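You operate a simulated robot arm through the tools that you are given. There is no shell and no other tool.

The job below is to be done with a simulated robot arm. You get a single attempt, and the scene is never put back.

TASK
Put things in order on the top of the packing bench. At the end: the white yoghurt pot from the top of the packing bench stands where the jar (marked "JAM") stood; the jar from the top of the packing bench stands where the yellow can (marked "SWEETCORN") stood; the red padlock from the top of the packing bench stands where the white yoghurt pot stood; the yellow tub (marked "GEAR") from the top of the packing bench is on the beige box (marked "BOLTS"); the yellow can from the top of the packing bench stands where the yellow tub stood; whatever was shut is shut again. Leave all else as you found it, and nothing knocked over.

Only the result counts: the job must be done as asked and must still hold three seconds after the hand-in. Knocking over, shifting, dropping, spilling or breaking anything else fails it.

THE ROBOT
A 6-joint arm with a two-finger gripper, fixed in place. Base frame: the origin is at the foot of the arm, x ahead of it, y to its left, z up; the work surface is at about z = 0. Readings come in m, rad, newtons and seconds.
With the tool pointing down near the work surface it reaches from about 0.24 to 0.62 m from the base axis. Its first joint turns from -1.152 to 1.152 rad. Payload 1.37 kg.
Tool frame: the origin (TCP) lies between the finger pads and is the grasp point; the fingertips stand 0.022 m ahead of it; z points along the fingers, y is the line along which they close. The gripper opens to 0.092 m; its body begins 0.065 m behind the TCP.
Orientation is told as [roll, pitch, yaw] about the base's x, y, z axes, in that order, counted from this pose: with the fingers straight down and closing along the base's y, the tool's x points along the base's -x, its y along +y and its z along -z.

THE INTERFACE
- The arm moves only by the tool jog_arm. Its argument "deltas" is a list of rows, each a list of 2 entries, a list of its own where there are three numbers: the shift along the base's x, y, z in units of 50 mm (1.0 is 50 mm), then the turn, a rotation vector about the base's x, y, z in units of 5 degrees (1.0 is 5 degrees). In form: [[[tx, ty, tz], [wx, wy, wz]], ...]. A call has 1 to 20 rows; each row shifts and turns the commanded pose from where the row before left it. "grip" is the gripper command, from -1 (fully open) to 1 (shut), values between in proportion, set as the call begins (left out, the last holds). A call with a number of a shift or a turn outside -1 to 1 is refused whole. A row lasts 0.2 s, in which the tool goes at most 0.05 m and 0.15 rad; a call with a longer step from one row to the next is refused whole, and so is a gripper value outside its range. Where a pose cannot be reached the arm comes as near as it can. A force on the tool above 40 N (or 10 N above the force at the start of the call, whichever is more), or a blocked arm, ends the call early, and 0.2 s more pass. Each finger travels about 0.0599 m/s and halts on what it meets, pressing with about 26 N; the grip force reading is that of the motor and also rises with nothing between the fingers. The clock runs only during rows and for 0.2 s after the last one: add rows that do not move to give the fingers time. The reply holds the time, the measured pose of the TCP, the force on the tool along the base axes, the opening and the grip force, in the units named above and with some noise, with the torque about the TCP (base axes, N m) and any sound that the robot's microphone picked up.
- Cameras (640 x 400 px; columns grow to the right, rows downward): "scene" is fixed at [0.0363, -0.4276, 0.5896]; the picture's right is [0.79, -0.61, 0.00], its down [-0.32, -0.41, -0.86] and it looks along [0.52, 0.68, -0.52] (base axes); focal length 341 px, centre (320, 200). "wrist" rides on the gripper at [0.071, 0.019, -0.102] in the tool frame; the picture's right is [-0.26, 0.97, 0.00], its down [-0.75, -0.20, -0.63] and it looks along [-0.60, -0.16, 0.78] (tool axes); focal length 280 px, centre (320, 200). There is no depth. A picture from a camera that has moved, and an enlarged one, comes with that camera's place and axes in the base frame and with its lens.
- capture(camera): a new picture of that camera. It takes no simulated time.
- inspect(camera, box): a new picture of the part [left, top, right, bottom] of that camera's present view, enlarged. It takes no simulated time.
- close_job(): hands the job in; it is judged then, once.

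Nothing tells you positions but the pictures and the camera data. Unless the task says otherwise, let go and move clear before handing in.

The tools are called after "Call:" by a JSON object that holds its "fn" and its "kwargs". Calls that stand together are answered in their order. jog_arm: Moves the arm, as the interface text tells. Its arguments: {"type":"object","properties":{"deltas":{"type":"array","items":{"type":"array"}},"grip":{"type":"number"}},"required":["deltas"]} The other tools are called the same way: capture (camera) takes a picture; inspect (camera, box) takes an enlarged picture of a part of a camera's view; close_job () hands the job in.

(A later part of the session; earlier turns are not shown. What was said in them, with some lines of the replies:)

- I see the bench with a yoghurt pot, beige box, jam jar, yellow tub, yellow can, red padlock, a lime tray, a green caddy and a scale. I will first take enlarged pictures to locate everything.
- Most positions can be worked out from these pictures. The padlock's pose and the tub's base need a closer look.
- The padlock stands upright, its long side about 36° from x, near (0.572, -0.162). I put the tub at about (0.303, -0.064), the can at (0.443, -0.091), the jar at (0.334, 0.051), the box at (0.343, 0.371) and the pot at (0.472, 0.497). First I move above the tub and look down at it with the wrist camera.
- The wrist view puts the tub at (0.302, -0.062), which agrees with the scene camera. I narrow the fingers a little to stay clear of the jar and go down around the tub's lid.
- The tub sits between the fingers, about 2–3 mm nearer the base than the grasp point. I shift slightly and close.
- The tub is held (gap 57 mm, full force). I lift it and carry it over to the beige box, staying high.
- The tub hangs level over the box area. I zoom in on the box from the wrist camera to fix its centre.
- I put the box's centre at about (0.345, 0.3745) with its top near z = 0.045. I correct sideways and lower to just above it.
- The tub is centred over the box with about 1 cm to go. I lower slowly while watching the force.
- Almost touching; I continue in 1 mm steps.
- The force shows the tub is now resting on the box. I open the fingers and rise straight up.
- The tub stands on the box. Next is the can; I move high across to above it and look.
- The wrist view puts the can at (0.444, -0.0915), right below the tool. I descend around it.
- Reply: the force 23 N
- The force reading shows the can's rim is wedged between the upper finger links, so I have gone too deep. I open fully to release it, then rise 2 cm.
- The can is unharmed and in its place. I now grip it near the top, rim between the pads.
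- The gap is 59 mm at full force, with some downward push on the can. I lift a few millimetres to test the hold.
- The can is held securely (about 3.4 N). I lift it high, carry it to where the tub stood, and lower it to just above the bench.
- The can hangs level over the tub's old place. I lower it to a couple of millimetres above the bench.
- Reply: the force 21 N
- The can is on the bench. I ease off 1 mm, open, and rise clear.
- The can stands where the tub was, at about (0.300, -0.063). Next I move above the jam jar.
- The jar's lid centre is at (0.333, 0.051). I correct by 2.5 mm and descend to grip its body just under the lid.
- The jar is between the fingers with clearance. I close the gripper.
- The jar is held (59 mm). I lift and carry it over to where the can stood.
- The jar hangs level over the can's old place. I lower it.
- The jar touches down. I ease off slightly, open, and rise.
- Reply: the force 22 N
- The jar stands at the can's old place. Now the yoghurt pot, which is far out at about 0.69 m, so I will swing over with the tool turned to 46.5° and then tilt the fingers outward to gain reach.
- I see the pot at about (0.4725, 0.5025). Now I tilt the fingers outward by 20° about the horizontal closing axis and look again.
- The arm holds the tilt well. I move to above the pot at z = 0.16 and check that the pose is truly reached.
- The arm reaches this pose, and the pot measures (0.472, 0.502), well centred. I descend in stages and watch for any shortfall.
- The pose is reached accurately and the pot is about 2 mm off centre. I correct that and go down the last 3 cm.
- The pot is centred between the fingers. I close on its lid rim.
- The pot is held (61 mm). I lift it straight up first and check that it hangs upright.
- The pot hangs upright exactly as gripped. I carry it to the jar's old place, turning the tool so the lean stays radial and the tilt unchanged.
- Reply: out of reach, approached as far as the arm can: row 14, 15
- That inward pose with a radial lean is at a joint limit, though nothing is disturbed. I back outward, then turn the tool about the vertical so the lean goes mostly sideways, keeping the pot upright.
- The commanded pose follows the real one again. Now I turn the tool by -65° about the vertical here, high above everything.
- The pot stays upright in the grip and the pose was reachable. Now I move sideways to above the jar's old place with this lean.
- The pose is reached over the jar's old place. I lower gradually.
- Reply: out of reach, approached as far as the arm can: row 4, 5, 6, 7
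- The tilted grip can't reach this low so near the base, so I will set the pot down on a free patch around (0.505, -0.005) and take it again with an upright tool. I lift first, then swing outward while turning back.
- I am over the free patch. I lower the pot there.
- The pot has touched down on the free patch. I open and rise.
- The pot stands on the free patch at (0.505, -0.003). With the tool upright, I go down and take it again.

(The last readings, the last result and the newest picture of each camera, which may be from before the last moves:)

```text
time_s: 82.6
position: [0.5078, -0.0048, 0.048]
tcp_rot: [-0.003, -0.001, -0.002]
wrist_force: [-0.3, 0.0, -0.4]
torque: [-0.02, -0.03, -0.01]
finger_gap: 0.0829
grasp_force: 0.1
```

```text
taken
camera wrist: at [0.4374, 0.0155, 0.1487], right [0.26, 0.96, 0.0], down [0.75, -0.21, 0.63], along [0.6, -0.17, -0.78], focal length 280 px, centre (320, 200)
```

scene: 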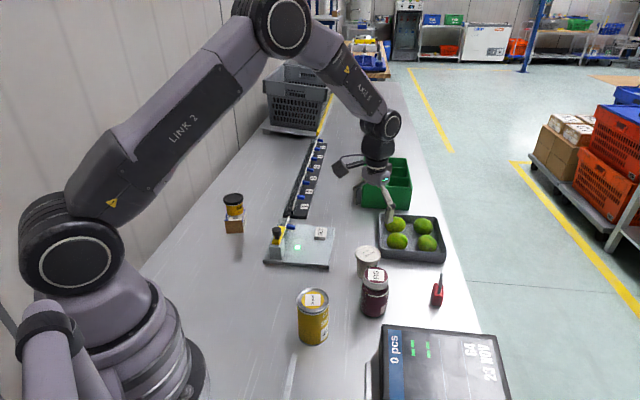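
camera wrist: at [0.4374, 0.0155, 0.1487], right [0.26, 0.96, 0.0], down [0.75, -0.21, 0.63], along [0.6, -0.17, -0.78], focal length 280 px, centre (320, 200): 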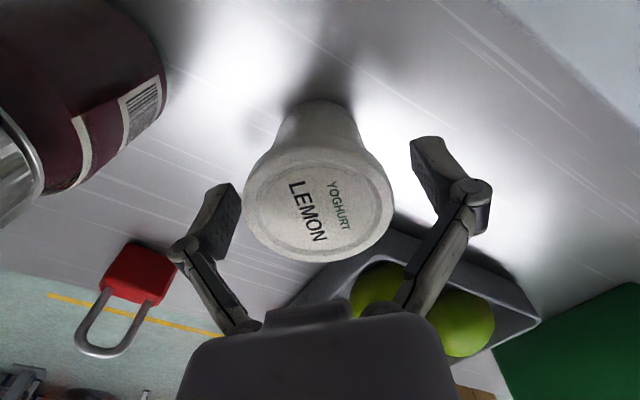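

Call:
{"fn": "jog_arm", "kwargs": {"deltas": [[[0, 0, 0], [0, 0, 0]], [[0, 0, 0], [0, 0, 0]], [[0, 0, 0], [0, 0, 0]], [[0, 0, 0], [0, 0, 0]], [[0, 0, 0], [0, 0, 0]]], "grip": 1}}

Call:
{"fn": "jog_arm", "kwargs": {"deltas": [[[0, 0, 0.1], [0, 0, 0]], [[0, 0, 0.4], [0, 0, 0]], [[0, 0, 0.7], [0, 0, 0]], [[0, 0, 0.8], [0, 0, 0]], [[0, 0, 0.8], [0, 0, 0]], [[0, 0, 0], [0, 0, 0]]], "grip": 1}}

Call:
{"fn": "capture", "kwargs": {"camera": "wrist"}}

Call:
{"fn": "capture", "kwargs": {"camera": "scene"}}

```text
time_s: 83.8
position: [0.5077, -0.0052, 0.0477]
tcp_rot: [-0.001, 0.0, -0.002]
wrist_force: [-0.2, -0.4, 0.7]
torque: [-0.01, 0.0, 0.0]
finger_gap: 0.0621
grasp_force: 26.3
```

```text
time_s: 85.2
position: [0.5068, -0.0055, 0.1874]
tcp_rot: [-0.003, -0.001, -0.003]
wrist_force: [-0.1, 1.4, -2.2]
torque: [0.01, 0.02, 0.0]
finger_gap: 0.0622
grasp_force: 25.9
```

```text
taken
camera wrist: at [0.4363, 0.0148, 0.2892], right [0.26, 0.96, 0.0], down [0.75, -0.21, 0.63], along [0.6, -0.17, -0.78], focal length 280 px, centre (320, 200)
```

wrist: 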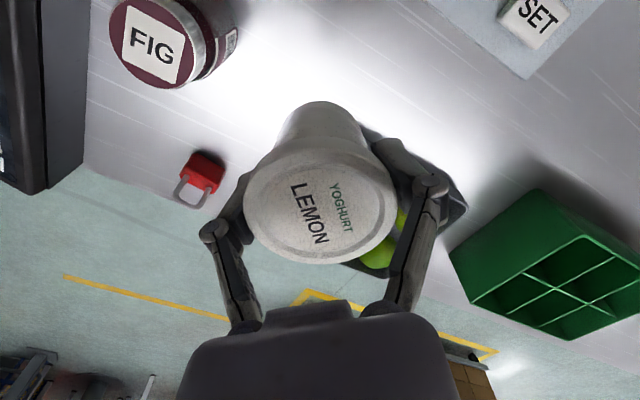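

```text
taken
```

scene: 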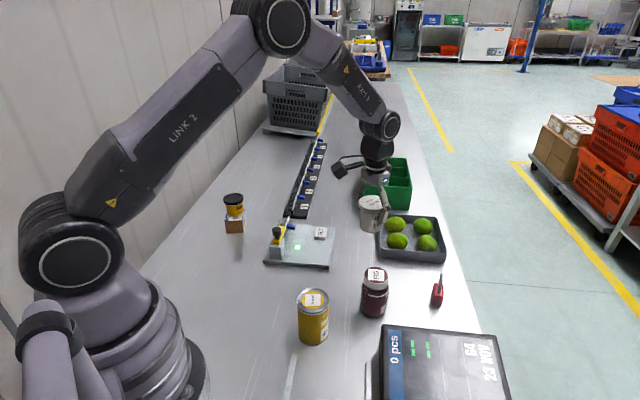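

The pot is held upright by a vertical tool. I carry it to the jar's old place.

Call:
{"fn": "jog_arm", "kwargs": {"deltas": [[[-0.29, 0.093, 0], [0, 0, 0]], [[-0.58, 0.1857, 0], [0, 0, 0]], [[-0.58, 0.1857, 0], [0, 0, 0]], [[-0.58, 0.1857, 0], [0, 0, 0]], [[-0.58, 0.1857, 0], [0, 0, 0]], [[-0.58, 0.1857, 0], [0, 0, 0]], [[-0.3, 0.093, 0], [0, 0, 0]], [[0, 0, 0], [0, 0, 0]], [[0, 0, 0], [0, 0, 0]]], "grip": 1}}

Call:
{"fn": "capture", "kwargs": {"camera": "wrist"}}

```text
time_s: 87.2
position: [0.3304, 0.0522, 0.188]
tcp_rot: [-0.002, 0.001, -0.002]
wrist_force: [0.2, 0.5, -1.6]
torque: [0.0, 0.01, -0.04]
finger_gap: 0.0622
grasp_force: 26.4
```

```text
taken
camera wrist: at [0.2609, 0.0721, 0.2885], right [0.26, 0.96, 0.0], down [0.75, -0.21, 0.63], along [0.6, -0.17, -0.78], focal length 280 px, centre (320, 200)
```

wrist: 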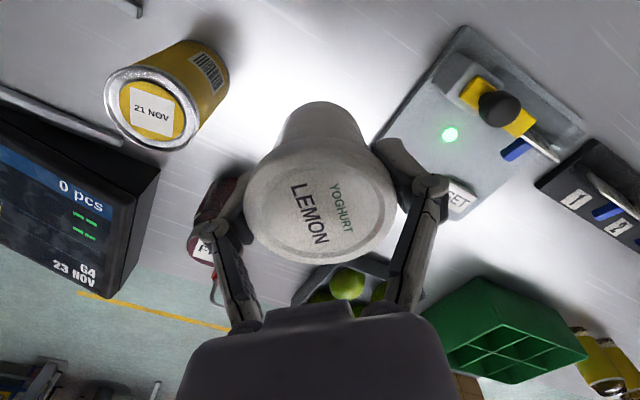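

Call:
{"fn": "jog_arm", "kwargs": {"deltas": [[[0.025, -0.03, -0.4], [0, 0, 0]], [[0, 0, -0.7], [0, 0, 0]], [[0, 0, -0.7], [0, 0, 0]], [[0, 0, -0.5], [0, 0, 0]], [[0, 0, -0.3], [0, 0, 0]], [[0, 0, -0.1], [0, 0, 0]], [[0, 0, 0], [0, 0, 0]], [[0, 0, 0], [0, 0, 0]]], "grip": 1}}

Call:
{"fn": "jog_arm", "kwargs": {"deltas": [[[0, 0, -0.02], [0, 0, 0]], [[0, 0, -0.02], [0, 0, 0]], [[0, 0, 0], [0, 0, 0]]], "grip": 1}}

Call:
{"fn": "inspect", "kwargs": {"camera": "scene", "box": [230, 220, 370, 340]}}

```text
time_s: 89.0
position: [0.3333, 0.0511, 0.0522]
tcp_rot: [0.0, 0.001, -0.002]
wrist_force: [0.8, -0.4, -2.2]
torque: [-0.02, -0.01, 0.0]
finger_gap: 0.0621
grasp_force: 25.8
```

```text
time_s: 89.8
position: [0.3326, 0.0515, 0.05]
tcp_rot: [-0.001, 0.0, -0.002]
wrist_force: [0.3, -1.1, -2.2]
torque: [-0.02, -0.02, -0.03]
finger_gap: 0.0621
grasp_force: 26.2
```

```text
3.33 times, centred on (300, 280) of scene
camera zoom: at [0.0363, -0.4276, 0.5896], right [0.79, -0.61, 0.0], down [-0.32, -0.41, -0.86], along [0.52, 0.68, -0.52], focal length 1136 px, centre (387, -67)
```

zoom: 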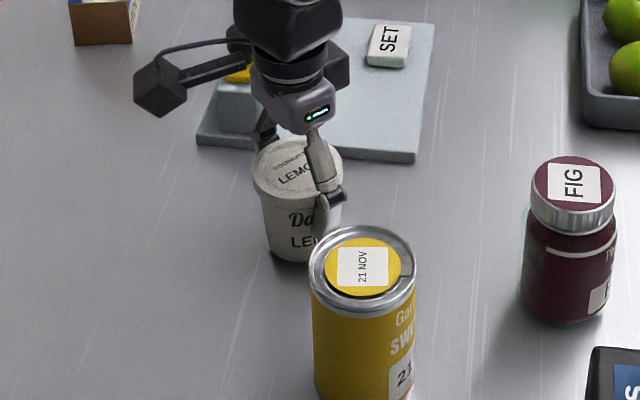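

Call:
{"fn": "jog_arm", "kwargs": {"deltas": [[[0, -0.015, -0.02], [0, 0, 0]], [[0, 0, 0], [0, 0, 0]]], "grip": 1}}

Call:
{"fn": "jog_arm", "kwargs": {"deltas": [[[0, 0, -0.02], [0, 0, 0]], [[0, 0, 0], [0, 0, 0]]], "grip": 1}}

```text
time_s: 90.4
position: [0.3332, 0.0509, 0.0485]
tcp_rot: [-0.001, -0.001, -0.002]
wrist_force: [0.1, -0.9, -1.3]
torque: [0.0, 0.01, 0.0]
finger_gap: 0.0624
grasp_force: 25.9
```

```text
time_s: 91.0
position: [0.3324, 0.0505, 0.0478]
tcp_rot: [-0.001, 0.0, -0.002]
wrist_force: [0.4, -0.5, -1.9]
torque: [0.0, 0.04, 0.04]
finger_gap: 0.0621
grasp_force: 25.6
```

Call:
{"fn": "jog_arm", "kwargs": {"deltas": [[[0, 0, -0.02], [0, 0, 0]], [[0, 0, 0], [0, 0, 0]]], "grip": 1}}

```text
time_s: 91.6
position: [0.3332, 0.0513, 0.0474]
tcp_rot: [-0.001, -0.001, -0.003]
wrist_force: [0.4, -0.5, -1.5]
torque: [-0.02, -0.01, 0.02]
finger_gap: 0.0622
grasp_force: 26.3
```

Call:
{"fn": "jog_arm", "kwargs": {"deltas": [[[0, 0, -0.02], [0, 0, 0]], [[0, 0, 0], [0, 0, 0]]], "grip": 1}}

Call:
{"fn": "inspect", "kwargs": {"camera": "scene", "box": [270, 250, 340, 310]}}

```text
time_s: 92.2
position: [0.3334, 0.0503, 0.0457]
tcp_rot: [0.0, 0.0, -0.001]
wrist_force: [0.8, -0.4, -2.0]
torque: [-0.01, 0.04, -0.04]
finger_gap: 0.0623
grasp_force: 25.9
```

```text
6.67 times, centred on (305, 280) of scene
camera zoom: at [0.0363, -0.4276, 0.5896], right [0.79, -0.61, 0.0], down [-0.32, -0.41, -0.86], along [0.52, 0.68, -0.52], focal length 2272 px, centre (420, -333)
```

zoom: 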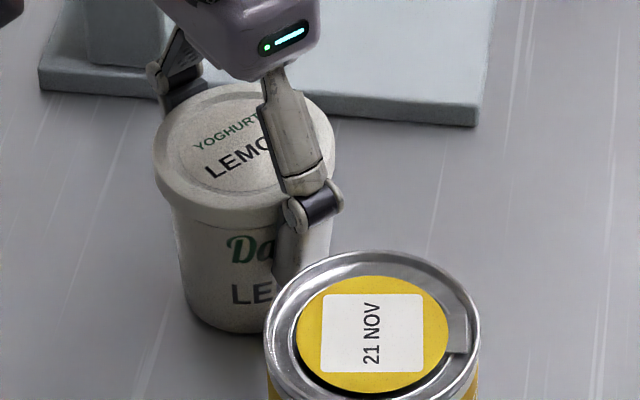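

Call:
{"fn": "jog_arm", "kwargs": {"deltas": [[[0, 0, -0.02], [0, 0, 0]], [[0, 0, 0], [0, 0, 0]]], "grip": 1}}

Call:
{"fn": "jog_arm", "kwargs": {"deltas": [[[0, 0, -0.02], [0, 0, 0]], [[0, 0, 0], [0, 0, 0]]], "grip": 1}}

```text
time_s: 92.8
position: [0.3329, 0.0533, 0.045]
tcp_rot: [-0.003, -0.001, -0.002]
wrist_force: [-3.1, -4.3, 13.9]
torque: [-0.06, 0.07, -0.04]
finger_gap: 0.0624
grasp_force: 25.6
```

```text
time_s: 93.4
position: [0.3329, 0.0521, 0.0445]
tcp_rot: [0.0, -0.001, -0.002]
wrist_force: [-0.1, -3.8, 15.6]
torque: [-0.03, -0.03, -0.02]
finger_gap: 0.062
grasp_force: 26.4
```

Now it has touched down. I ease off, open the fingers and rise.

Call:
{"fn": "jog_arm", "kwargs": {"deltas": [[[0, 0, 0.02], [0, 0, 0]], [[0, 0, 0], [0, 0, 0]]], "grip": 1}}

Call:
{"fn": "jog_arm", "kwargs": {"deltas": [[[0, 0, 0], [0, 0, 0]], [[0, 0, 0], [0, 0, 0]], [[0, 0, 0], [0, 0, 0]]], "grip": -0.8}}

Call:
{"fn": "jog_arm", "kwargs": {"deltas": [[[0, 0, 0.2], [0, 0, 0]], [[0, 0, 0.4], [0, 0, 0]], [[0, 0, 0.8], [0, 0, 0]], [[0, 0, 0.8], [0, 0, 0]], [[0, 0, 0.8], [0, 0, 0]], [[0, 0, 0], [0, 0, 0]]], "grip": -0.8}}

Call:
{"fn": "capture", "kwargs": {"camera": "wrist"}}

Call:
{"fn": "capture", "kwargs": {"camera": "scene"}}

```text
time_s: 94.0
position: [0.3327, 0.0531, 0.0441]
tcp_rot: [0.0, 0.0, -0.002]
wrist_force: [-0.5, 0.1, -2.8]
torque: [0.01, 0.01, 0.03]
finger_gap: 0.0617
grasp_force: 26.1
```

```text
time_s: 94.8
position: [0.3339, 0.0517, 0.0445]
tcp_rot: [-0.001, 0.001, -0.003]
wrist_force: [-1.0, -0.3, -0.2]
torque: [0.0, 0.02, -0.01]
finger_gap: 0.0826
grasp_force: 0.1
```

```text
time_s: 96.2
position: [0.3344, 0.0518, 0.1968]
tcp_rot: [-0.002, -0.001, -0.004]
wrist_force: [-0.8, 0.5, -0.4]
torque: [0.01, 0.01, 0.0]
finger_gap: 0.0827
grasp_force: 0.1
```

```text
taken
camera wrist: at [0.264, 0.0723, 0.2984], right [0.26, 0.96, 0.0], down [0.75, -0.21, 0.63], along [0.6, -0.17, -0.78], focal length 280 px, centre (320, 200)
```

wrist: 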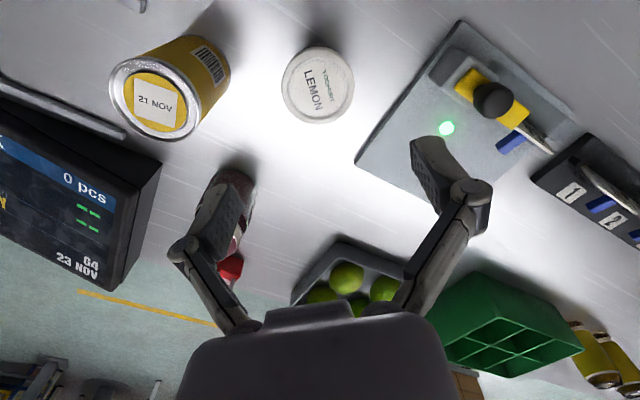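

```text
taken
```

scene: 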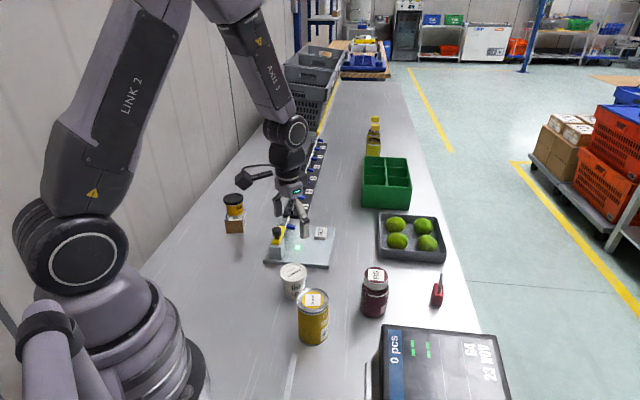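

The pot stands at the jar's old place. I check closely that it is upright and where its foot is.

Call:
{"fn": "inspect", "kwargs": {"camera": "scene", "box": [260, 245, 360, 325]}}

Call:
{"fn": "inspect", "kwargs": {"camera": "wrist", "box": [260, 20, 380, 140]}}

```text
5.00 times, centred on (310, 285) of scene
camera zoom: at [0.0362, -0.4276, 0.5896], right [0.79, -0.61, 0.0], down [-0.32, -0.41, -0.86], along [0.52, 0.68, -0.52], focal length 1704 px, centre (370, -225)
```

zoom: 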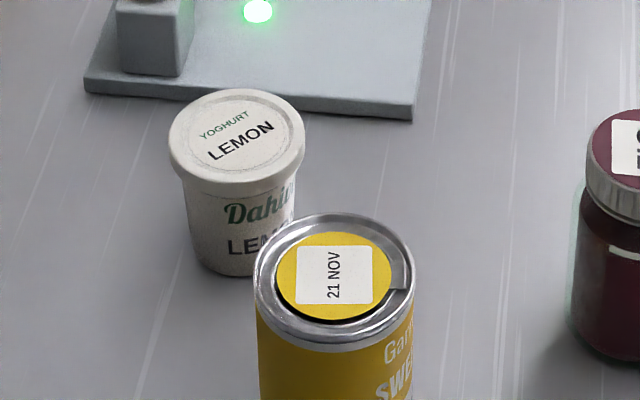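

```text
3.33 times, centred on (320, 80) of wrist
camera zoom: at [0.264, 0.0723, 0.2984], right [0.26, 0.96, 0.0], down [0.75, -0.21, 0.63], along [0.6, -0.17, -0.78], focal length 935 px, centre (320, 600)
```

zoom: 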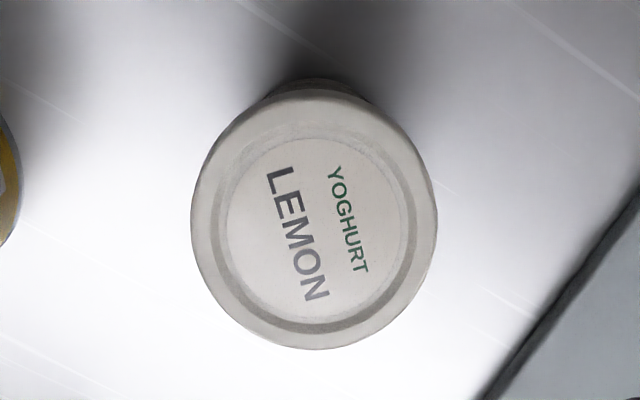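

The pot is upright at about (0.332, 0.0515), as wanted. Next is the padlock; I move to a viewing pose near it.

Call:
{"fn": "jog_arm", "kwargs": {"deltas": [[[0.487, -0.6, 0.11], [0, 0, 0]], [[0.487, -0.6, 0.11], [0, 0, 0]], [[0.487, -0.6, 0.11], [0, 0, 0]], [[0.487, -0.6, 0.11], [0, 0, 0]], [[0.487, -0.6, 0.11], [0, 0, 0]], [[0.487, -0.6, 0.11], [0, 0, 0]], [[0, 0, 0], [0, 0, 0]], [[0, 0, 0], [0, 0, 0]]], "grip": -0.3}}

Call:
{"fn": "capture", "kwargs": {"camera": "wrist"}}

Call:
{"fn": "inspect", "kwargs": {"camera": "wrist", "box": [220, 80, 400, 200]}}

```text
time_s: 98.0
position: [0.479, -0.1277, 0.2294]
tcp_rot: [-0.002, 0.0, -0.002]
wrist_force: [-0.1, 0.0, -1.3]
torque: [0.0, 0.0, 0.02]
finger_gap: 0.0596
grasp_force: 0.1
```

```text
taken
camera wrist: at [0.409, -0.1077, 0.3307], right [0.26, 0.96, 0.0], down [0.75, -0.21, 0.63], along [0.6, -0.17, -0.78], focal length 280 px, centre (320, 200)
```

wrist: 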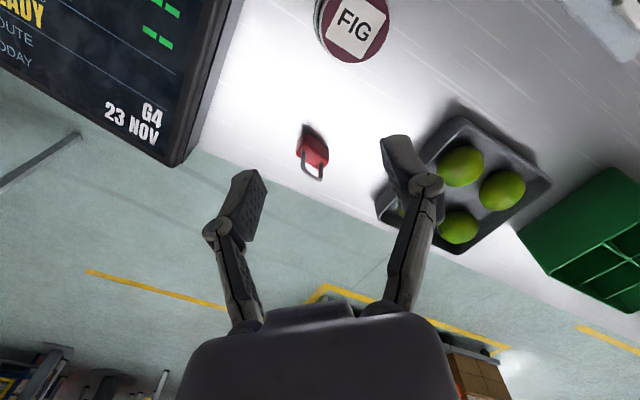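

```text
3.33 times, centred on (310, 140) of wrist
camera zoom: at [0.409, -0.1077, 0.3307], right [0.26, 0.96, 0.0], down [0.75, -0.21, 0.63], along [0.6, -0.17, -0.78], focal length 935 px, centre (353, 400)
```

zoom: 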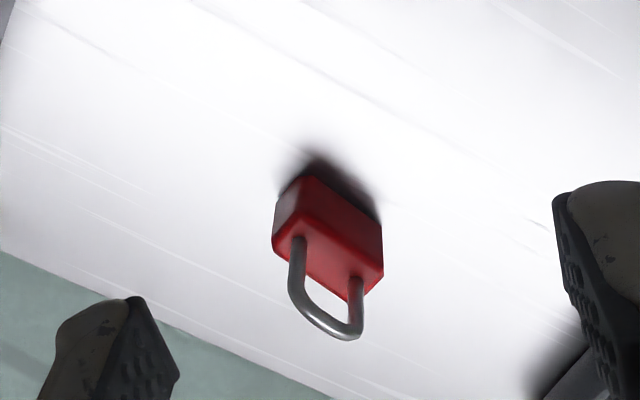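

The padlock's centre is about (0.570, -0.161) with its long side at 37–38°. Before tilting near the terminal, I check how high its screen is.

Call:
{"fn": "inspect", "kwargs": {"camera": "wrist", "box": [60, 0, 280, 180]}}

Call:
{"fn": "inspect", "kwargs": {"camera": "scene", "box": [350, 300, 530, 400]}}

```text
2.22 times, centred on (170, 90) of wrist
camera zoom: at [0.409, -0.1077, 0.3307], right [0.26, 0.96, 0.0], down [0.75, -0.21, 0.63], along [0.6, -0.17, -0.78], focal length 623 px, centre (653, 444)
```

zoom: 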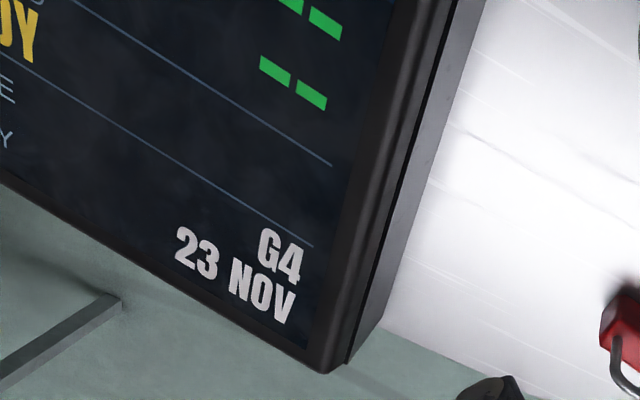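

```text
3.56 times, centred on (440, 350) of scene
camera zoom: at [0.0363, -0.4276, 0.5896], right [0.79, -0.61, 0.0], down [-0.32, -0.41, -0.86], along [0.52, 0.68, -0.52], focal length 1212 px, centre (-107, -333)
```

zoom: 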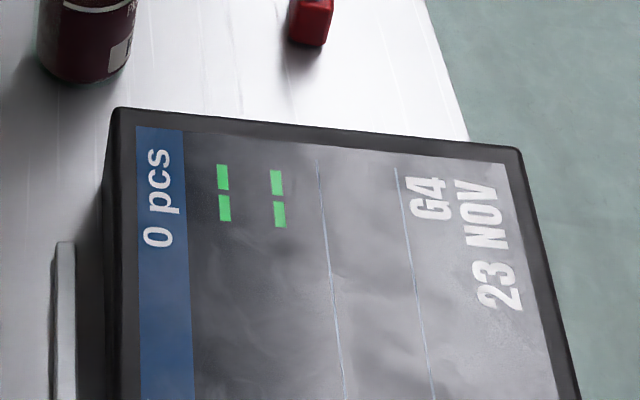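

The terminal's screen is flat at about z = 0.063, so a tilted approach clears it. I turn the tool to 37.5° and tilt 20° above the padlock.

Call:
{"fn": "jog_arm", "kwargs": {"deltas": [[[0.215, -0.0933, -0.0735], [0, 0, 0.9375]], [[0.215, -0.0933, -0.0735], [0, 0, 0.9375]], [[0.215, -0.0933, -0.0735], [0, 0, 0.9375]], [[0.215, -0.0933, -0.0735], [0, 0, 0.9375]], [[0.215, -0.0933, -0.0735], [0, 0, 0.9375]], [[0.215, -0.0933, -0.0735], [0, 0, 0.9375]], [[0.215, -0.0933, -0.0735], [0, 0, 0.9375]], [[0.215, -0.0933, -0.0735], [0, 0, 0.9375]], [[0, 0, 0], [0.6088, -0.7934, 0]], [[0, 0, 0], [0.6088, -0.7934, 0]], [[0, 0, 0], [0.6088, -0.7934, 0]], [[0, 0, 0], [0.6088, -0.7934, 0]], [[0, 0, 0], [0, 0, 0]], [[0, 0, 0], [0, 0, 0]]], "grip": -0.3}}

Call:
{"fn": "capture", "kwargs": {"camera": "wrist"}}

Call:
{"fn": "capture", "kwargs": {"camera": "scene"}}

```text
time_s: 101.0
position: [0.5653, -0.1666, 0.2001]
tcp_rot: [-0.001, -0.349, 0.652]
wrist_force: [-0.2, 0.4, 0.8]
torque: [0.01, -0.01, -0.01]
finger_gap: 0.0598
grasp_force: 0.1
```

```text
taken
camera wrist: at [0.4733, -0.2126, 0.27], right [-0.39, 0.92, 0.09], down [0.52, 0.14, 0.85], along [0.76, 0.38, -0.53], focal length 280 px, centre (320, 200)
```

wrist: 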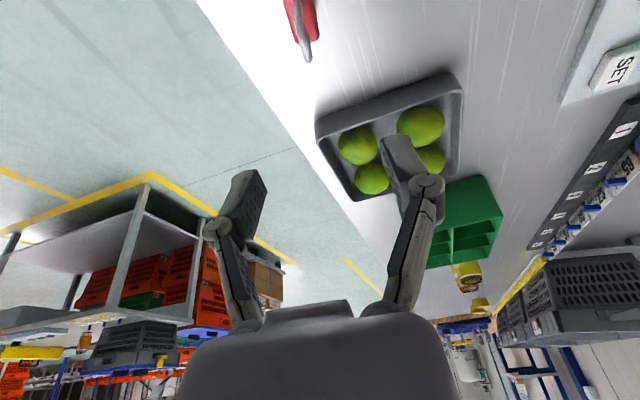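

```text
taken
```

scene: 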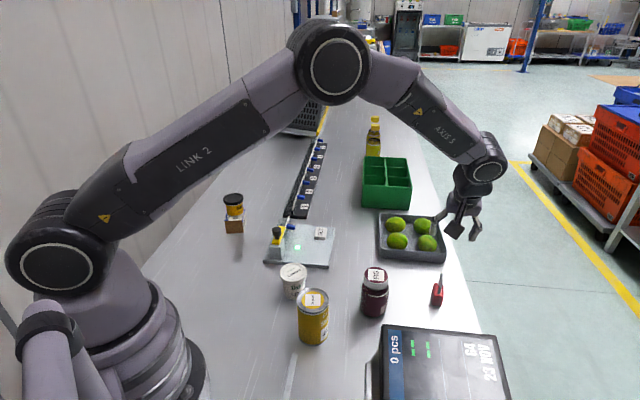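

The pose is reached. I lower to z ≈ 0.1 and look at the alignment with the padlock.

Call:
{"fn": "jog_arm", "kwargs": {"deltas": [[[0, 0.02, -0.6], [0, 0, 0]], [[0, 0, -0.8], [0, 0, 0]], [[0, 0, -0.6], [0, 0, 0]], [[0, 0, 0], [0, 0, 0]], [[0, 0, 0], [0, 0, 0]]], "grip": -0.3}}

Call:
{"fn": "capture", "kwargs": {"camera": "wrist"}}

Call:
{"fn": "inspect", "kwargs": {"camera": "scene", "box": [380, 200, 500, 320]}}

```text
time_s: 102.2
position: [0.5654, -0.1648, 0.0986]
tcp_rot: [0.0, -0.35, 0.653]
wrist_force: [0.4, 0.5, -0.2]
torque: [0.02, 0.02, -0.02]
finger_gap: 0.0599
grasp_force: 0.0
```

```text
taken
camera wrist: at [0.4737, -0.2117, 0.1695], right [-0.39, 0.92, 0.09], down [0.52, 0.14, 0.85], along [0.76, 0.38, -0.53], focal length 280 px, centre (320, 200)
```

wrist: 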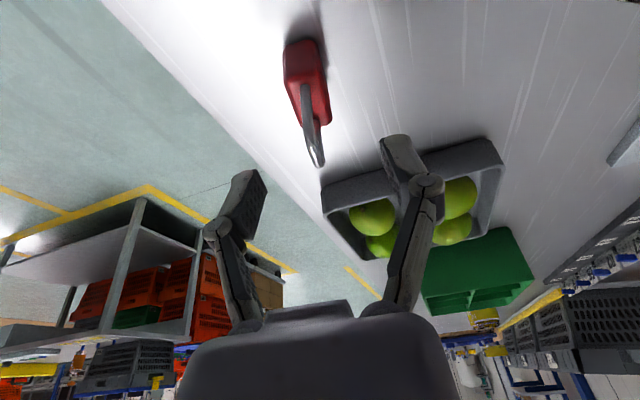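

```text
3.33 times, centred on (440, 260) of scene
camera zoom: at [0.0363, -0.4276, 0.5896], right [0.79, -0.61, 0.0], down [-0.32, -0.41, -0.86], along [0.52, 0.68, -0.52], focal length 1136 px, centre (-80, 0)
```

zoom: 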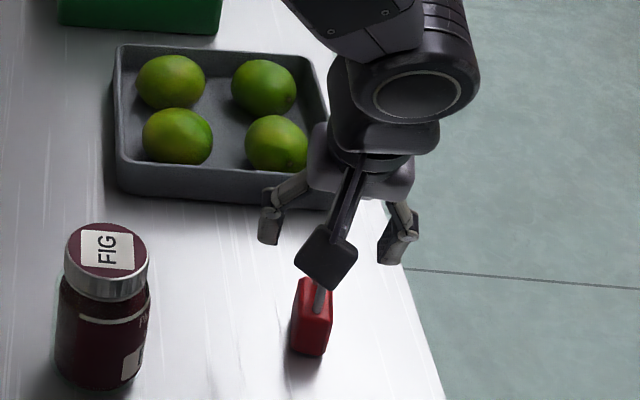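

The padlock is laterally centred between the fingers, and the camera housing stays clear of the terminal. I descend to gripping height.

Call:
{"fn": "jog_arm", "kwargs": {"deltas": [[[0, 0, -0.4], [0, 0, 0]], [[0, 0, -0.4], [0, 0, 0]], [[0, 0, -0.25], [0, 0, 0]], [[0, 0, -0.14], [0, 0, 0]], [[0, 0, 0], [0, 0, 0]], [[0, 0, 0], [0, 0, 0]]], "grip": -0.3}}

Call:
{"fn": "capture", "kwargs": {"camera": "wrist"}}

Call:
{"fn": "inspect", "kwargs": {"camera": "scene", "box": [380, 220, 500, 340]}}

```text
time_s: 103.6
position: [0.5657, -0.166, 0.0393]
tcp_rot: [0.0, -0.349, 0.653]
wrist_force: [0.4, -0.1, -0.3]
torque: [-0.03, -0.03, -0.01]
finger_gap: 0.0597
grasp_force: 0.1
```

```text
taken
camera wrist: at [0.4738, -0.2115, 0.1104], right [-0.39, 0.92, 0.09], down [0.52, 0.14, 0.85], along [0.76, 0.38, -0.53], focal length 280 px, centre (320, 200)
```

wrist: 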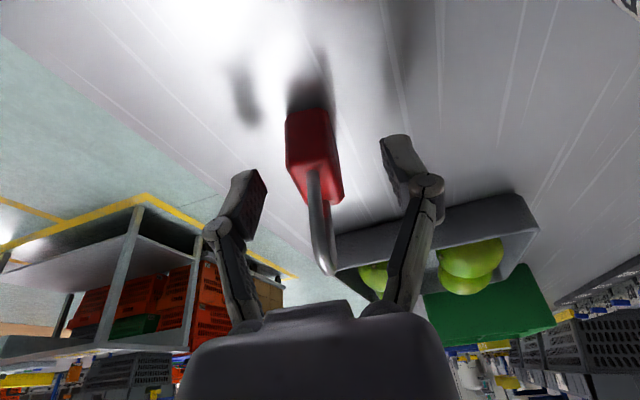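

```text
3.33 times, centred on (440, 280) of scene
camera zoom: at [0.0363, -0.4276, 0.5896], right [0.79, -0.61, 0.0], down [-0.32, -0.41, -0.86], along [0.52, 0.68, -0.52], focal length 1136 px, centre (-80, -67)
```

zoom: 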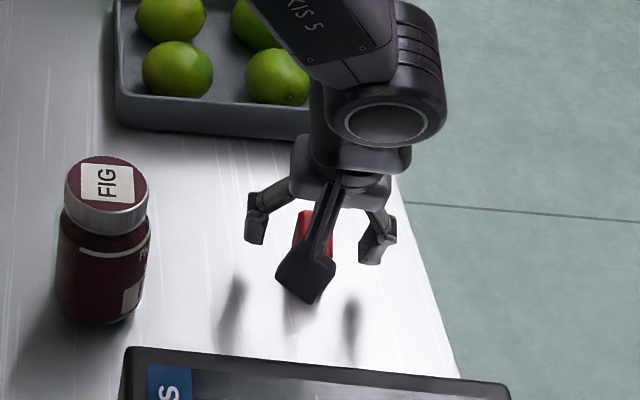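

Call:
{"fn": "inspect", "kwargs": {"camera": "wrist", "box": [200, 90, 460, 290]}}

```text
2.00 times, centred on (330, 190) of wrist
camera zoom: at [0.4738, -0.2115, 0.1104], right [-0.39, 0.92, 0.09], down [0.52, 0.14, 0.85], along [0.76, 0.38, -0.53], focal length 561 px, centre (300, 220)
```

zoom: 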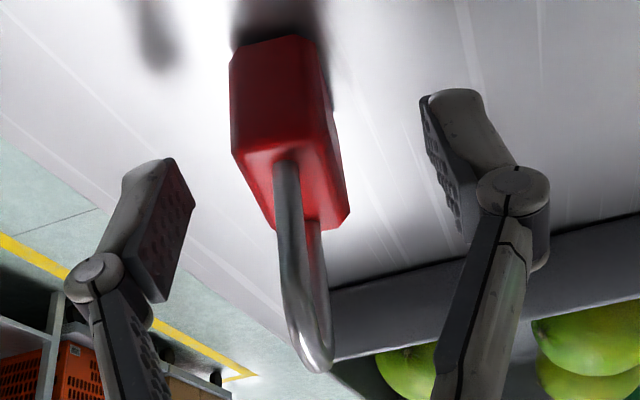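

The shackle plane lies exactly midway and parallel to the pads. I close on the padlock body.

Call:
{"fn": "jog_arm", "kwargs": {"deltas": [[[0, 0, 0], [0, 0, 0]], [[0, 0, 0], [0, 0, 0]], [[0, 0, 0], [0, 0, 0]], [[0, 0, 0], [0, 0, 0]], [[0, 0, 0], [0, 0, 0]], [[0, 0, 0], [0, 0, 0]]], "grip": 1}}

Call:
{"fn": "inspect", "kwargs": {"camera": "wrist", "box": [200, 90, 460, 290]}}

```text
time_s: 105.0
position: [0.565, -0.1652, 0.0387]
tcp_rot: [0.0, -0.347, 0.652]
wrist_force: [0.4, -0.3, 1.7]
torque: [0.0, -0.01, -0.03]
finger_gap: 0.0214
grasp_force: 26.1
```

```text
2.00 times, centred on (330, 190) of wrist
camera zoom: at [0.4738, -0.2115, 0.1105], right [-0.39, 0.92, 0.09], down [0.52, 0.14, 0.85], along [0.76, 0.38, -0.53], focal length 561 px, centre (300, 220)
```

zoom: 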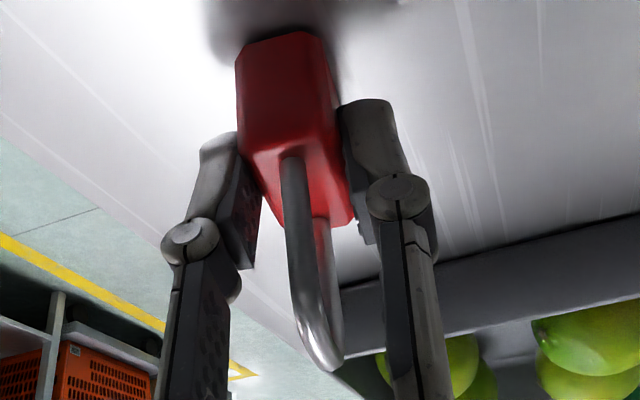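

The padlock is gripped (21.4 mm). I lift a little and check the hold.

Call:
{"fn": "jog_arm", "kwargs": {"deltas": [[[0, 0, 0.1], [0, 0, 0]], [[0, 0, 0.2], [0, 0, 0]], [[0, 0, 0], [0, 0, 0]]], "grip": 1}}

Call:
{"fn": "inspect", "kwargs": {"camera": "wrist", "box": [200, 90, 460, 290]}}

Call:
{"fn": "inspect", "kwargs": {"camera": "scene", "box": [380, 220, 500, 340]}}

```text
time_s: 105.8
position: [0.5648, -0.1662, 0.0546]
tcp_rot: [0.001, -0.349, 0.652]
wrist_force: [-0.1, 0.1, -0.8]
torque: [0.0, 0.0, -0.02]
finger_gap: 0.021
grasp_force: 26.6
```

```text
2.00 times, centred on (330, 190) of wrist
camera zoom: at [0.4735, -0.2112, 0.1259], right [-0.39, 0.92, 0.09], down [0.52, 0.14, 0.84], along [0.76, 0.38, -0.53], focal length 561 px, centre (300, 220)
```

zoom: 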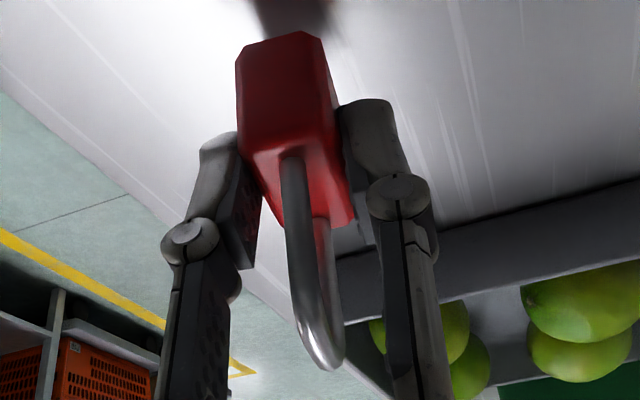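

```text
3.33 times, centred on (440, 280) of scene
camera zoom: at [0.0363, -0.4276, 0.5896], right [0.79, -0.61, 0.0], down [-0.32, -0.41, -0.86], along [0.52, 0.68, -0.52], focal length 1136 px, centre (-80, -67)
```

zoom: 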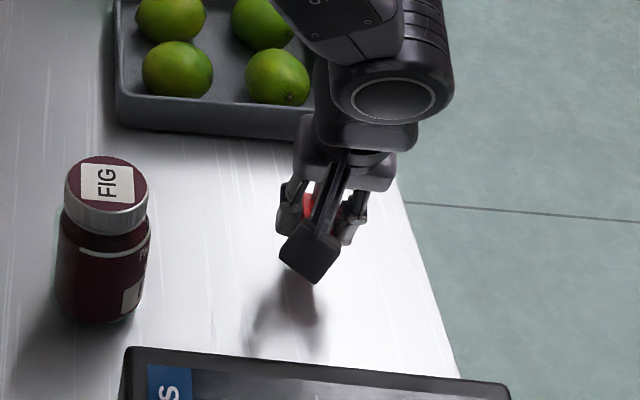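

The padlock is held firmly and has not rotated. I lift and carry it round toward the pot's old place, keeping the tilt.

Call:
{"fn": "jog_arm", "kwargs": {"deltas": [[[0, 0, 0.4], [0, 0, 0]], [[0, 0, 0.8], [0, 0, 0]], [[0, 0, 0.9], [0, 0, 0]], [[0, 0, 0.81], [0, 0, 0]], [[-0.18, 0.808, 0], [0, 0, 0.1227]], [[-0.18, 0.808, 0], [0, 0, 0.1227]], [[-0.18, 0.808, 0], [0, 0, 0.1227]], [[-0.18, 0.808, 0], [0, 0, 0.1227]], [[-0.18, 0.808, 0], [0, 0, 0.1227]], [[-0.18, 0.808, 0], [0, 0, 0.1227]], [[-0.18, 0.808, 0], [0, 0, 0.1227]], [[-0.18, 0.808, 0], [0, 0, 0.1227]]], "grip": 1}}

Call:
{"fn": "capture", "kwargs": {"camera": "scene"}}

```text
time_s: 108.4
position: [0.4954, 0.1565, 0.2027]
tcp_rot: [0.0, -0.349, 0.736]
wrist_force: [0.0, 0.1, 0.2]
torque: [0.01, -0.03, -0.03]
finger_gap: 0.0212
grasp_force: 26.0
```

```text
taken
```

scene: 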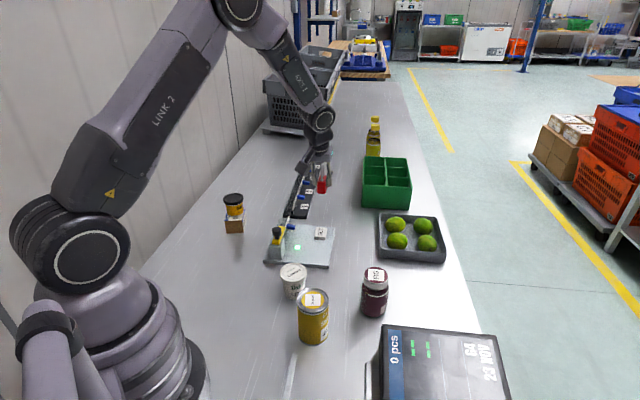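

Call:
{"fn": "jog_arm", "kwargs": {"deltas": [[[-0.18, 0.808, 0], [0, 0, 0.1227]], [[-0.18, 0.808, 0], [0, 0, 0.1227]], [[-0.18, 0.808, 0], [0, 0, 0.1227]], [[-0.18, 0.808, 0], [0, 0, 0.1227]], [[-0.18, 0.808, 0], [0, 0, 0.1227]], [[-0.18, 0.808, 0], [0, 0, 0.1227]], [[-0.18, 0.808, 0], [0, 0, 0.1227]], [[0.264, 0.393, -0.267], [0, 0, 0]], [[0.264, 0.393, -0.267], [0, 0, 0]], [[0.264, 0.393, -0.267], [0, 0, 0]], [[0, 0, 0], [0, 0, 0]], [[0, 0, 0], [0, 0, 0]]], "grip": 1}}

Call:
{"fn": "capture", "kwargs": {"camera": "wrist"}}

Call:
{"fn": "inspect", "kwargs": {"camera": "scene", "box": [170, 100, 310, 240]}}

```text
time_s: 111.0
position: [0.4717, 0.499, 0.1605]
tcp_rot: [0.0, -0.349, 0.81]
wrist_force: [0.3, 0.8, -2.1]
torque: [-0.01, 0.02, -0.02]
finger_gap: 0.0213
grasp_force: 25.8
```

```text
taken
camera wrist: at [0.3882, 0.4388, 0.231], right [-0.53, 0.84, 0.09], down [0.49, 0.22, 0.85], along [0.69, 0.49, -0.53], focal length 280 px, centre (320, 200)
```

wrist: 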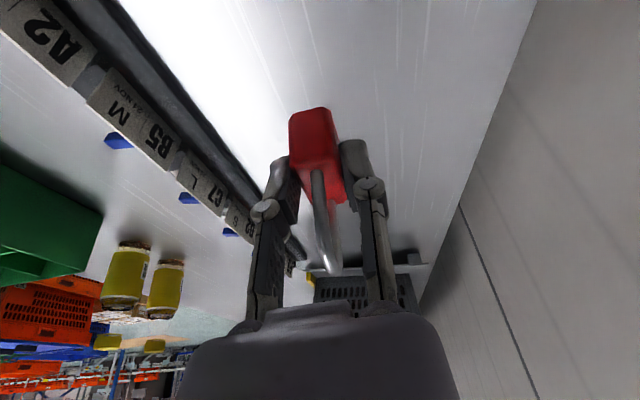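

```text
2.86 times, centred on (240, 170) of scene
camera zoom: at [0.0363, -0.4276, 0.5896], right [0.79, -0.61, 0.0], down [-0.32, -0.41, -0.86], along [0.52, 0.68, -0.52], focal length 974 px, centre (549, 286)
```

zoom: 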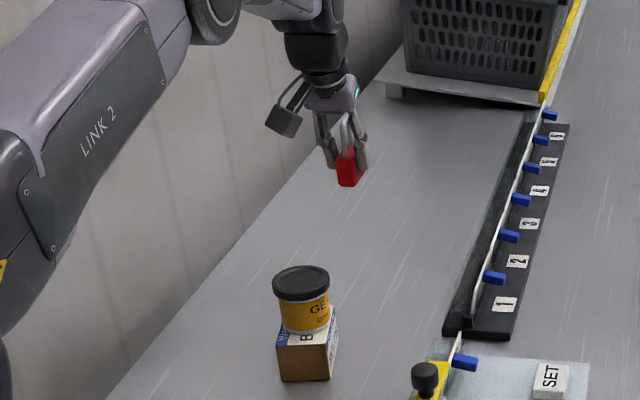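

The padlock hangs upright above the pot's old place. I lower it.

Call:
{"fn": "jog_arm", "kwargs": {"deltas": [[[-0.02, 0, -0.4], [0, 0, 0]], [[0, 0, -0.6], [0, 0, 0]], [[0, 0, -0.6], [0, 0, 0]], [[0, 0, -0.4], [0, 0, 0]], [[0, 0, -0.2], [0, 0, 0]], [[0, 0, -0.1], [0, 0, 0]], [[0, 0, 0], [0, 0, 0]], [[0, 0, 0], [0, 0, 0]]], "grip": 1}}

Call:
{"fn": "inspect", "kwargs": {"camera": "scene", "box": [200, 130, 300, 230]}}

Call:
{"fn": "capture", "kwargs": {"camera": "wrist"}}

```text
time_s: 112.8
position: [0.4699, 0.498, 0.0446]
tcp_rot: [0.0, -0.35, 0.813]
wrist_force: [0.8, -0.1, -0.9]
torque: [-0.04, 0.01, -0.04]
finger_gap: 0.0212
grasp_force: 26.0
```

```text
4.00 times, centred on (250, 180) of scene
camera zoom: at [0.0363, -0.4276, 0.5896], right [0.79, -0.61, 0.0], down [-0.32, -0.41, -0.86], along [0.52, 0.68, -0.52], focal length 1363 px, centre (600, 280)
```

zoom: 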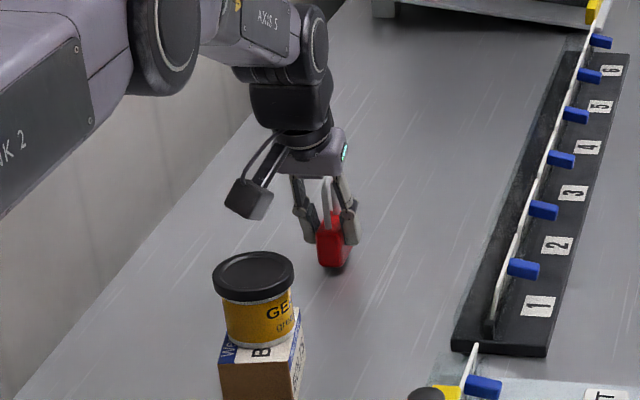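

```text
taken
camera wrist: at [0.386, 0.4382, 0.1153], right [-0.53, 0.84, 0.09], down [0.49, 0.22, 0.85], along [0.69, 0.49, -0.53], focal length 280 px, centre (320, 200)
```

wrist: 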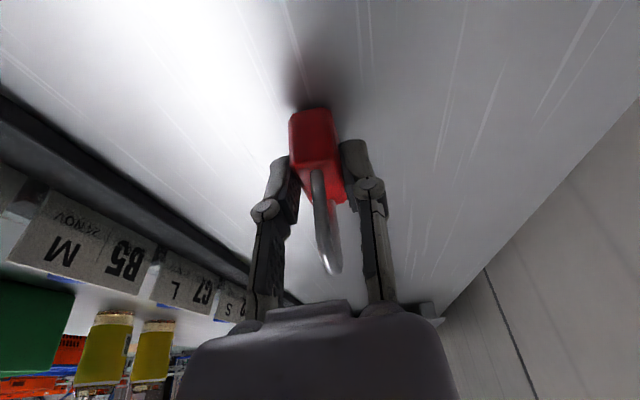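

Call:
{"fn": "jog_arm", "kwargs": {"deltas": [[[0, 0, -0.04], [0, 0, 0]], [[0, 0, -0.04], [0, 0, 0]], [[0, 0, 0], [0, 0, 0]]], "grip": 1}}

Call:
{"fn": "jog_arm", "kwargs": {"deltas": [[[0, 0, -0.02], [0, 0, 0]], [[0, 0, 0], [0, 0, 0]]], "grip": 1}}

Call:
{"fn": "jog_arm", "kwargs": {"deltas": [[[0, 0, -0.02], [0, 0, 0]], [[0, 0, 0], [0, 0, 0]]], "grip": 1}}

```text
time_s: 113.6
position: [0.47, 0.4981, 0.0404]
tcp_rot: [0.0, -0.349, 0.815]
wrist_force: [0.5, 1.0, -0.3]
torque: [-0.01, 0.0, 0.01]
finger_gap: 0.0212
grasp_force: 25.5
```

```text
time_s: 114.2
position: [0.469, 0.4996, 0.0405]
tcp_rot: [-0.001, -0.348, 0.811]
wrist_force: [0.0, -1.1, -0.3]
torque: [0.0, -0.01, -0.04]
finger_gap: 0.0212
grasp_force: 26.0
```

```text
time_s: 114.8
position: [0.4692, 0.5006, 0.0397]
tcp_rot: [0.002, -0.353, 0.812]
wrist_force: [-0.6, -3.0, 9.2]
torque: [-0.14, 0.11, 0.03]
finger_gap: 0.0214
grasp_force: 26.1
```

The padlock has touched down. I ease off half a millimetre, open, and rise along the vertical.

Call:
{"fn": "jog_arm", "kwargs": {"deltas": [[[0, 0, 0.01], [0, 0, 0]], [[0, 0, 0], [0, 0, 0]]], "grip": 1}}

Call:
{"fn": "jog_arm", "kwargs": {"deltas": [[[0, 0, 0], [0, 0, 0]], [[0, 0, 0], [0, 0, 0]], [[0, 0, 0], [0, 0, 0]]], "grip": -0.3}}

Call:
{"fn": "capture", "kwargs": {"camera": "wrist"}}

Call:
{"fn": "inspect", "kwargs": {"camera": "scene", "box": [200, 130, 300, 230]}}

```text
time_s: 115.4
position: [0.4696, 0.4992, 0.041]
tcp_rot: [0.0, -0.349, 0.813]
wrist_force: [2.6, 2.2, 6.6]
torque: [0.07, -0.03, 0.05]
finger_gap: 0.0212
grasp_force: 26.4
```

```text
time_s: 116.2
position: [0.4683, 0.4982, 0.0394]
tcp_rot: [-0.001, -0.351, 0.811]
wrist_force: [0.7, -0.2, -0.5]
torque: [0.0, -0.02, 0.01]
finger_gap: 0.0598
grasp_force: 0.0
```

```text
taken
camera wrist: at [0.3857, 0.4387, 0.1099], right [-0.53, 0.84, 0.09], down [0.49, 0.22, 0.85], along [0.69, 0.49, -0.53], focal length 280 px, centre (320, 200)
```

wrist: 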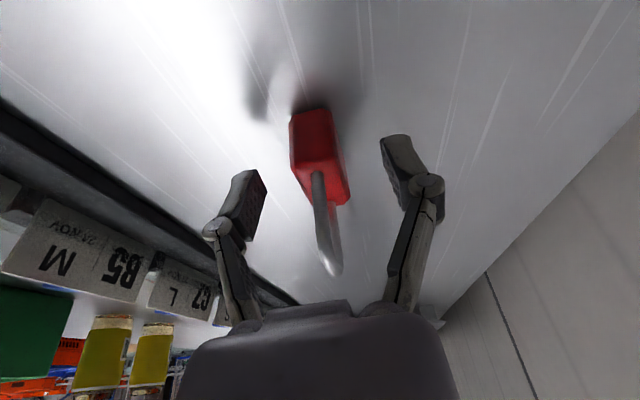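

```text
4.00 times, centred on (250, 180) of scene
camera zoom: at [0.0363, -0.4276, 0.5896], right [0.79, -0.61, 0.0], down [-0.32, -0.41, -0.86], along [0.52, 0.68, -0.52], focal length 1363 px, centre (600, 280)
```

zoom: 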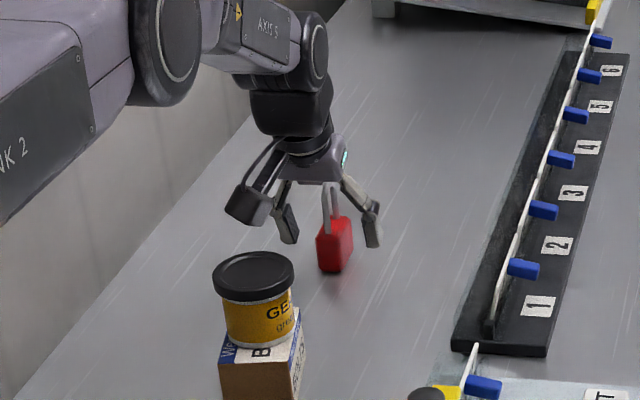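

The padlock stands on its own. I rise straight up and then pull back to check the whole scene.

Call:
{"fn": "jog_arm", "kwargs": {"deltas": [[[0, 0, 0.2], [0, 0, 0]], [[0, 0, 0.5], [0, 0, 0]], [[0, 0, 0.8], [0, 0, 0]], [[0, 0, 0.8], [0, 0, 0]], [[0, 0, 0.7], [0, 0, 0]], [[-0.3, -0.4, 0.6], [0, 0, 0]], [[-0.4, -0.5, 0.4], [0, 0, 0]], [[-0.3, -0.4, 0.2], [0, 0, 0]], [[0, 0, 0], [-0.726, 0.687, 0]], [[0, 0, 0], [-0.726, 0.687, 0]], [[0, 0, 0], [-0.726, 0.687, 0]], [[0, 0, 0], [-0.726, 0.687, 0]], [[0, 0, 0], [0, 0, 0]]], "grip": -0.3}}

Call:
{"fn": "capture", "kwargs": {"camera": "wrist"}}

Call:
{"fn": "capture", "kwargs": {"camera": "scene"}}

Call:
{"fn": "inspect", "kwargs": {"camera": "scene", "box": [200, 150, 320, 250]}}

```text
time_s: 119.0
position: [0.4197, 0.4335, 0.2496]
tcp_rot: [0.0, 0.0, 0.814]
wrist_force: [0.0, -0.8, -0.6]
torque: [0.03, 0.0, 0.03]
finger_gap: 0.0595
grasp_force: 0.1
```

```text
taken
camera wrist: at [0.3573, 0.396, 0.3507], right [-0.52, 0.85, 0.0], down [0.67, 0.41, 0.62], along [0.53, 0.32, -0.78], focal length 280 px, centre (320, 200)
```

wrist: 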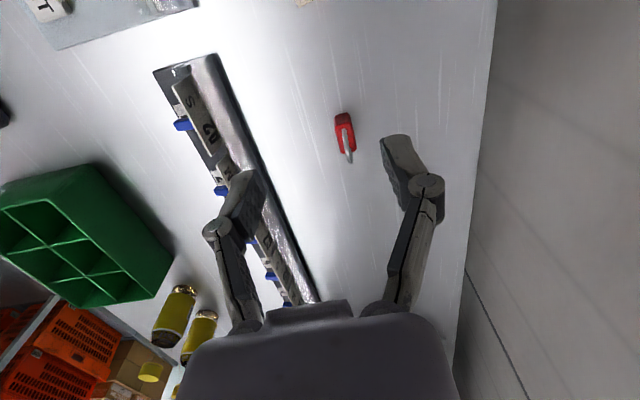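

```text
taken
```

scene: 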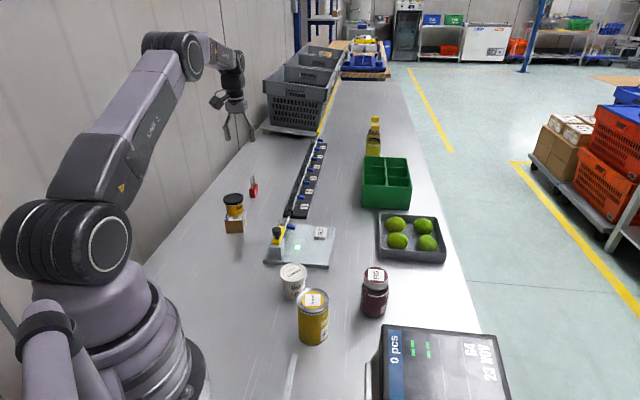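

```text
4.00 times, centred on (260, 200) of scene
camera zoom: at [0.0363, -0.4276, 0.5896], right [0.79, -0.61, 0.0], down [-0.32, -0.41, -0.86], along [0.52, 0.68, -0.52], focal length 1363 px, centre (560, 200)
```

zoom: 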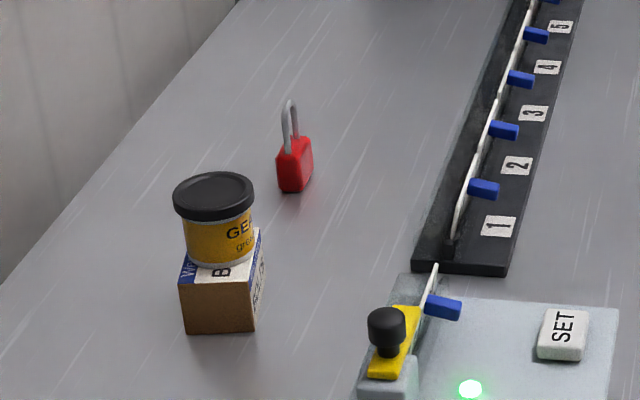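

Everything is in its place: the padlock stands where the pot was and the box has not shifted. I make one last close check of the front group.

Call:
{"fn": "inspect", "kwargs": {"camera": "scene", "box": [250, 210, 460, 360]}}

Call:
{"fn": "jog_arm", "kwargs": {"deltas": [[[-0.2, -0.8, 0.2], [0, 0, 0]], [[-0.2, -0.8, 0.2], [0, 0, 0]], [[0, 0, 0], [0, 0, 0]], [[0, 0, 0], [0, 0, 0]]], "grip": -0.3}}

Call:
{"fn": "capture", "kwargs": {"camera": "scene"}}

```text
2.67 times, centred on (355, 285) of scene
camera zoom: at [0.0363, -0.4276, 0.5896], right [0.79, -0.61, 0.0], down [-0.32, -0.41, -0.86], along [0.52, 0.68, -0.52], focal length 909 px, centre (227, -27)
```

zoom: 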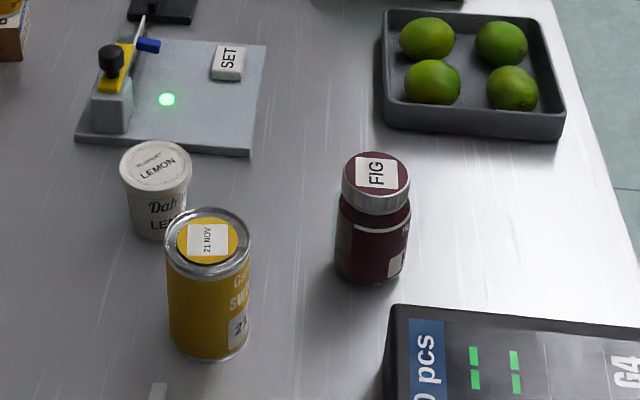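

```text
time_s: 120.0
position: [0.3981, 0.3543, 0.2683]
tcp_rot: [-0.001, 0.001, 0.811]
wrist_force: [0.0, -0.1, -0.1]
torque: [0.01, -0.02, 0.0]
finger_gap: 0.0599
grasp_force: 0.0
```

```text
taken
```

scene: 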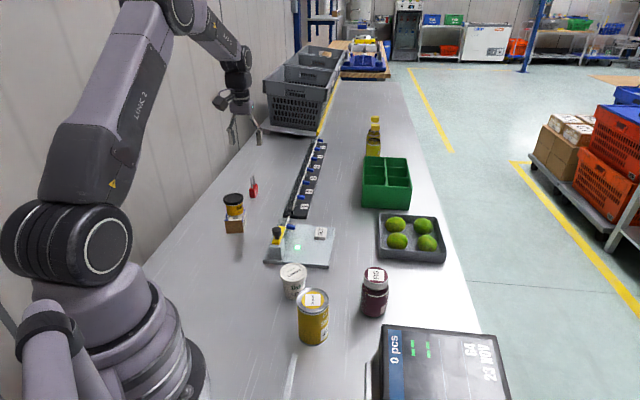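

The pot is where the jar stood, the jar where the can stood, the can where the tub stood, the padlock where the pot stood, and the tub is on the beige box. All of them are upright, nothing else has moved, and the arm is clear with nothing in the gripper. I hand the job in.

Call:
{"fn": "close_job", "kwargs": {}}

```text
The job is handed in.
```

I've handed the job in, with all five items where you asked and standing upright. I haven't had a result back from the judging. In the last pictures:

- **Yellow tub:** it sits on the beige box, centred, and the box has not shifted.
- **Yellow can:** it stands where the tub was, within about 2 mm by my estimate.
- **Jar:** it stands where the can was, within about 2 mm.
- **Yoghurt pot:** it stands where the jar was, within about 3 mm. I set it down once on a free patch of the bench on the way, because the arm could not place it there with the tilted grip.
- **Red padlock:** it stands where the pot was, within a few millimetres.

While gripping the can I first went too deep and the fingers pressed on its rim. I backed off straight away, and the can did not move and showed no damage.

Nothing that was shut was opened. The lime tray, terminal, clamp plate and the rest look as they did at the start.
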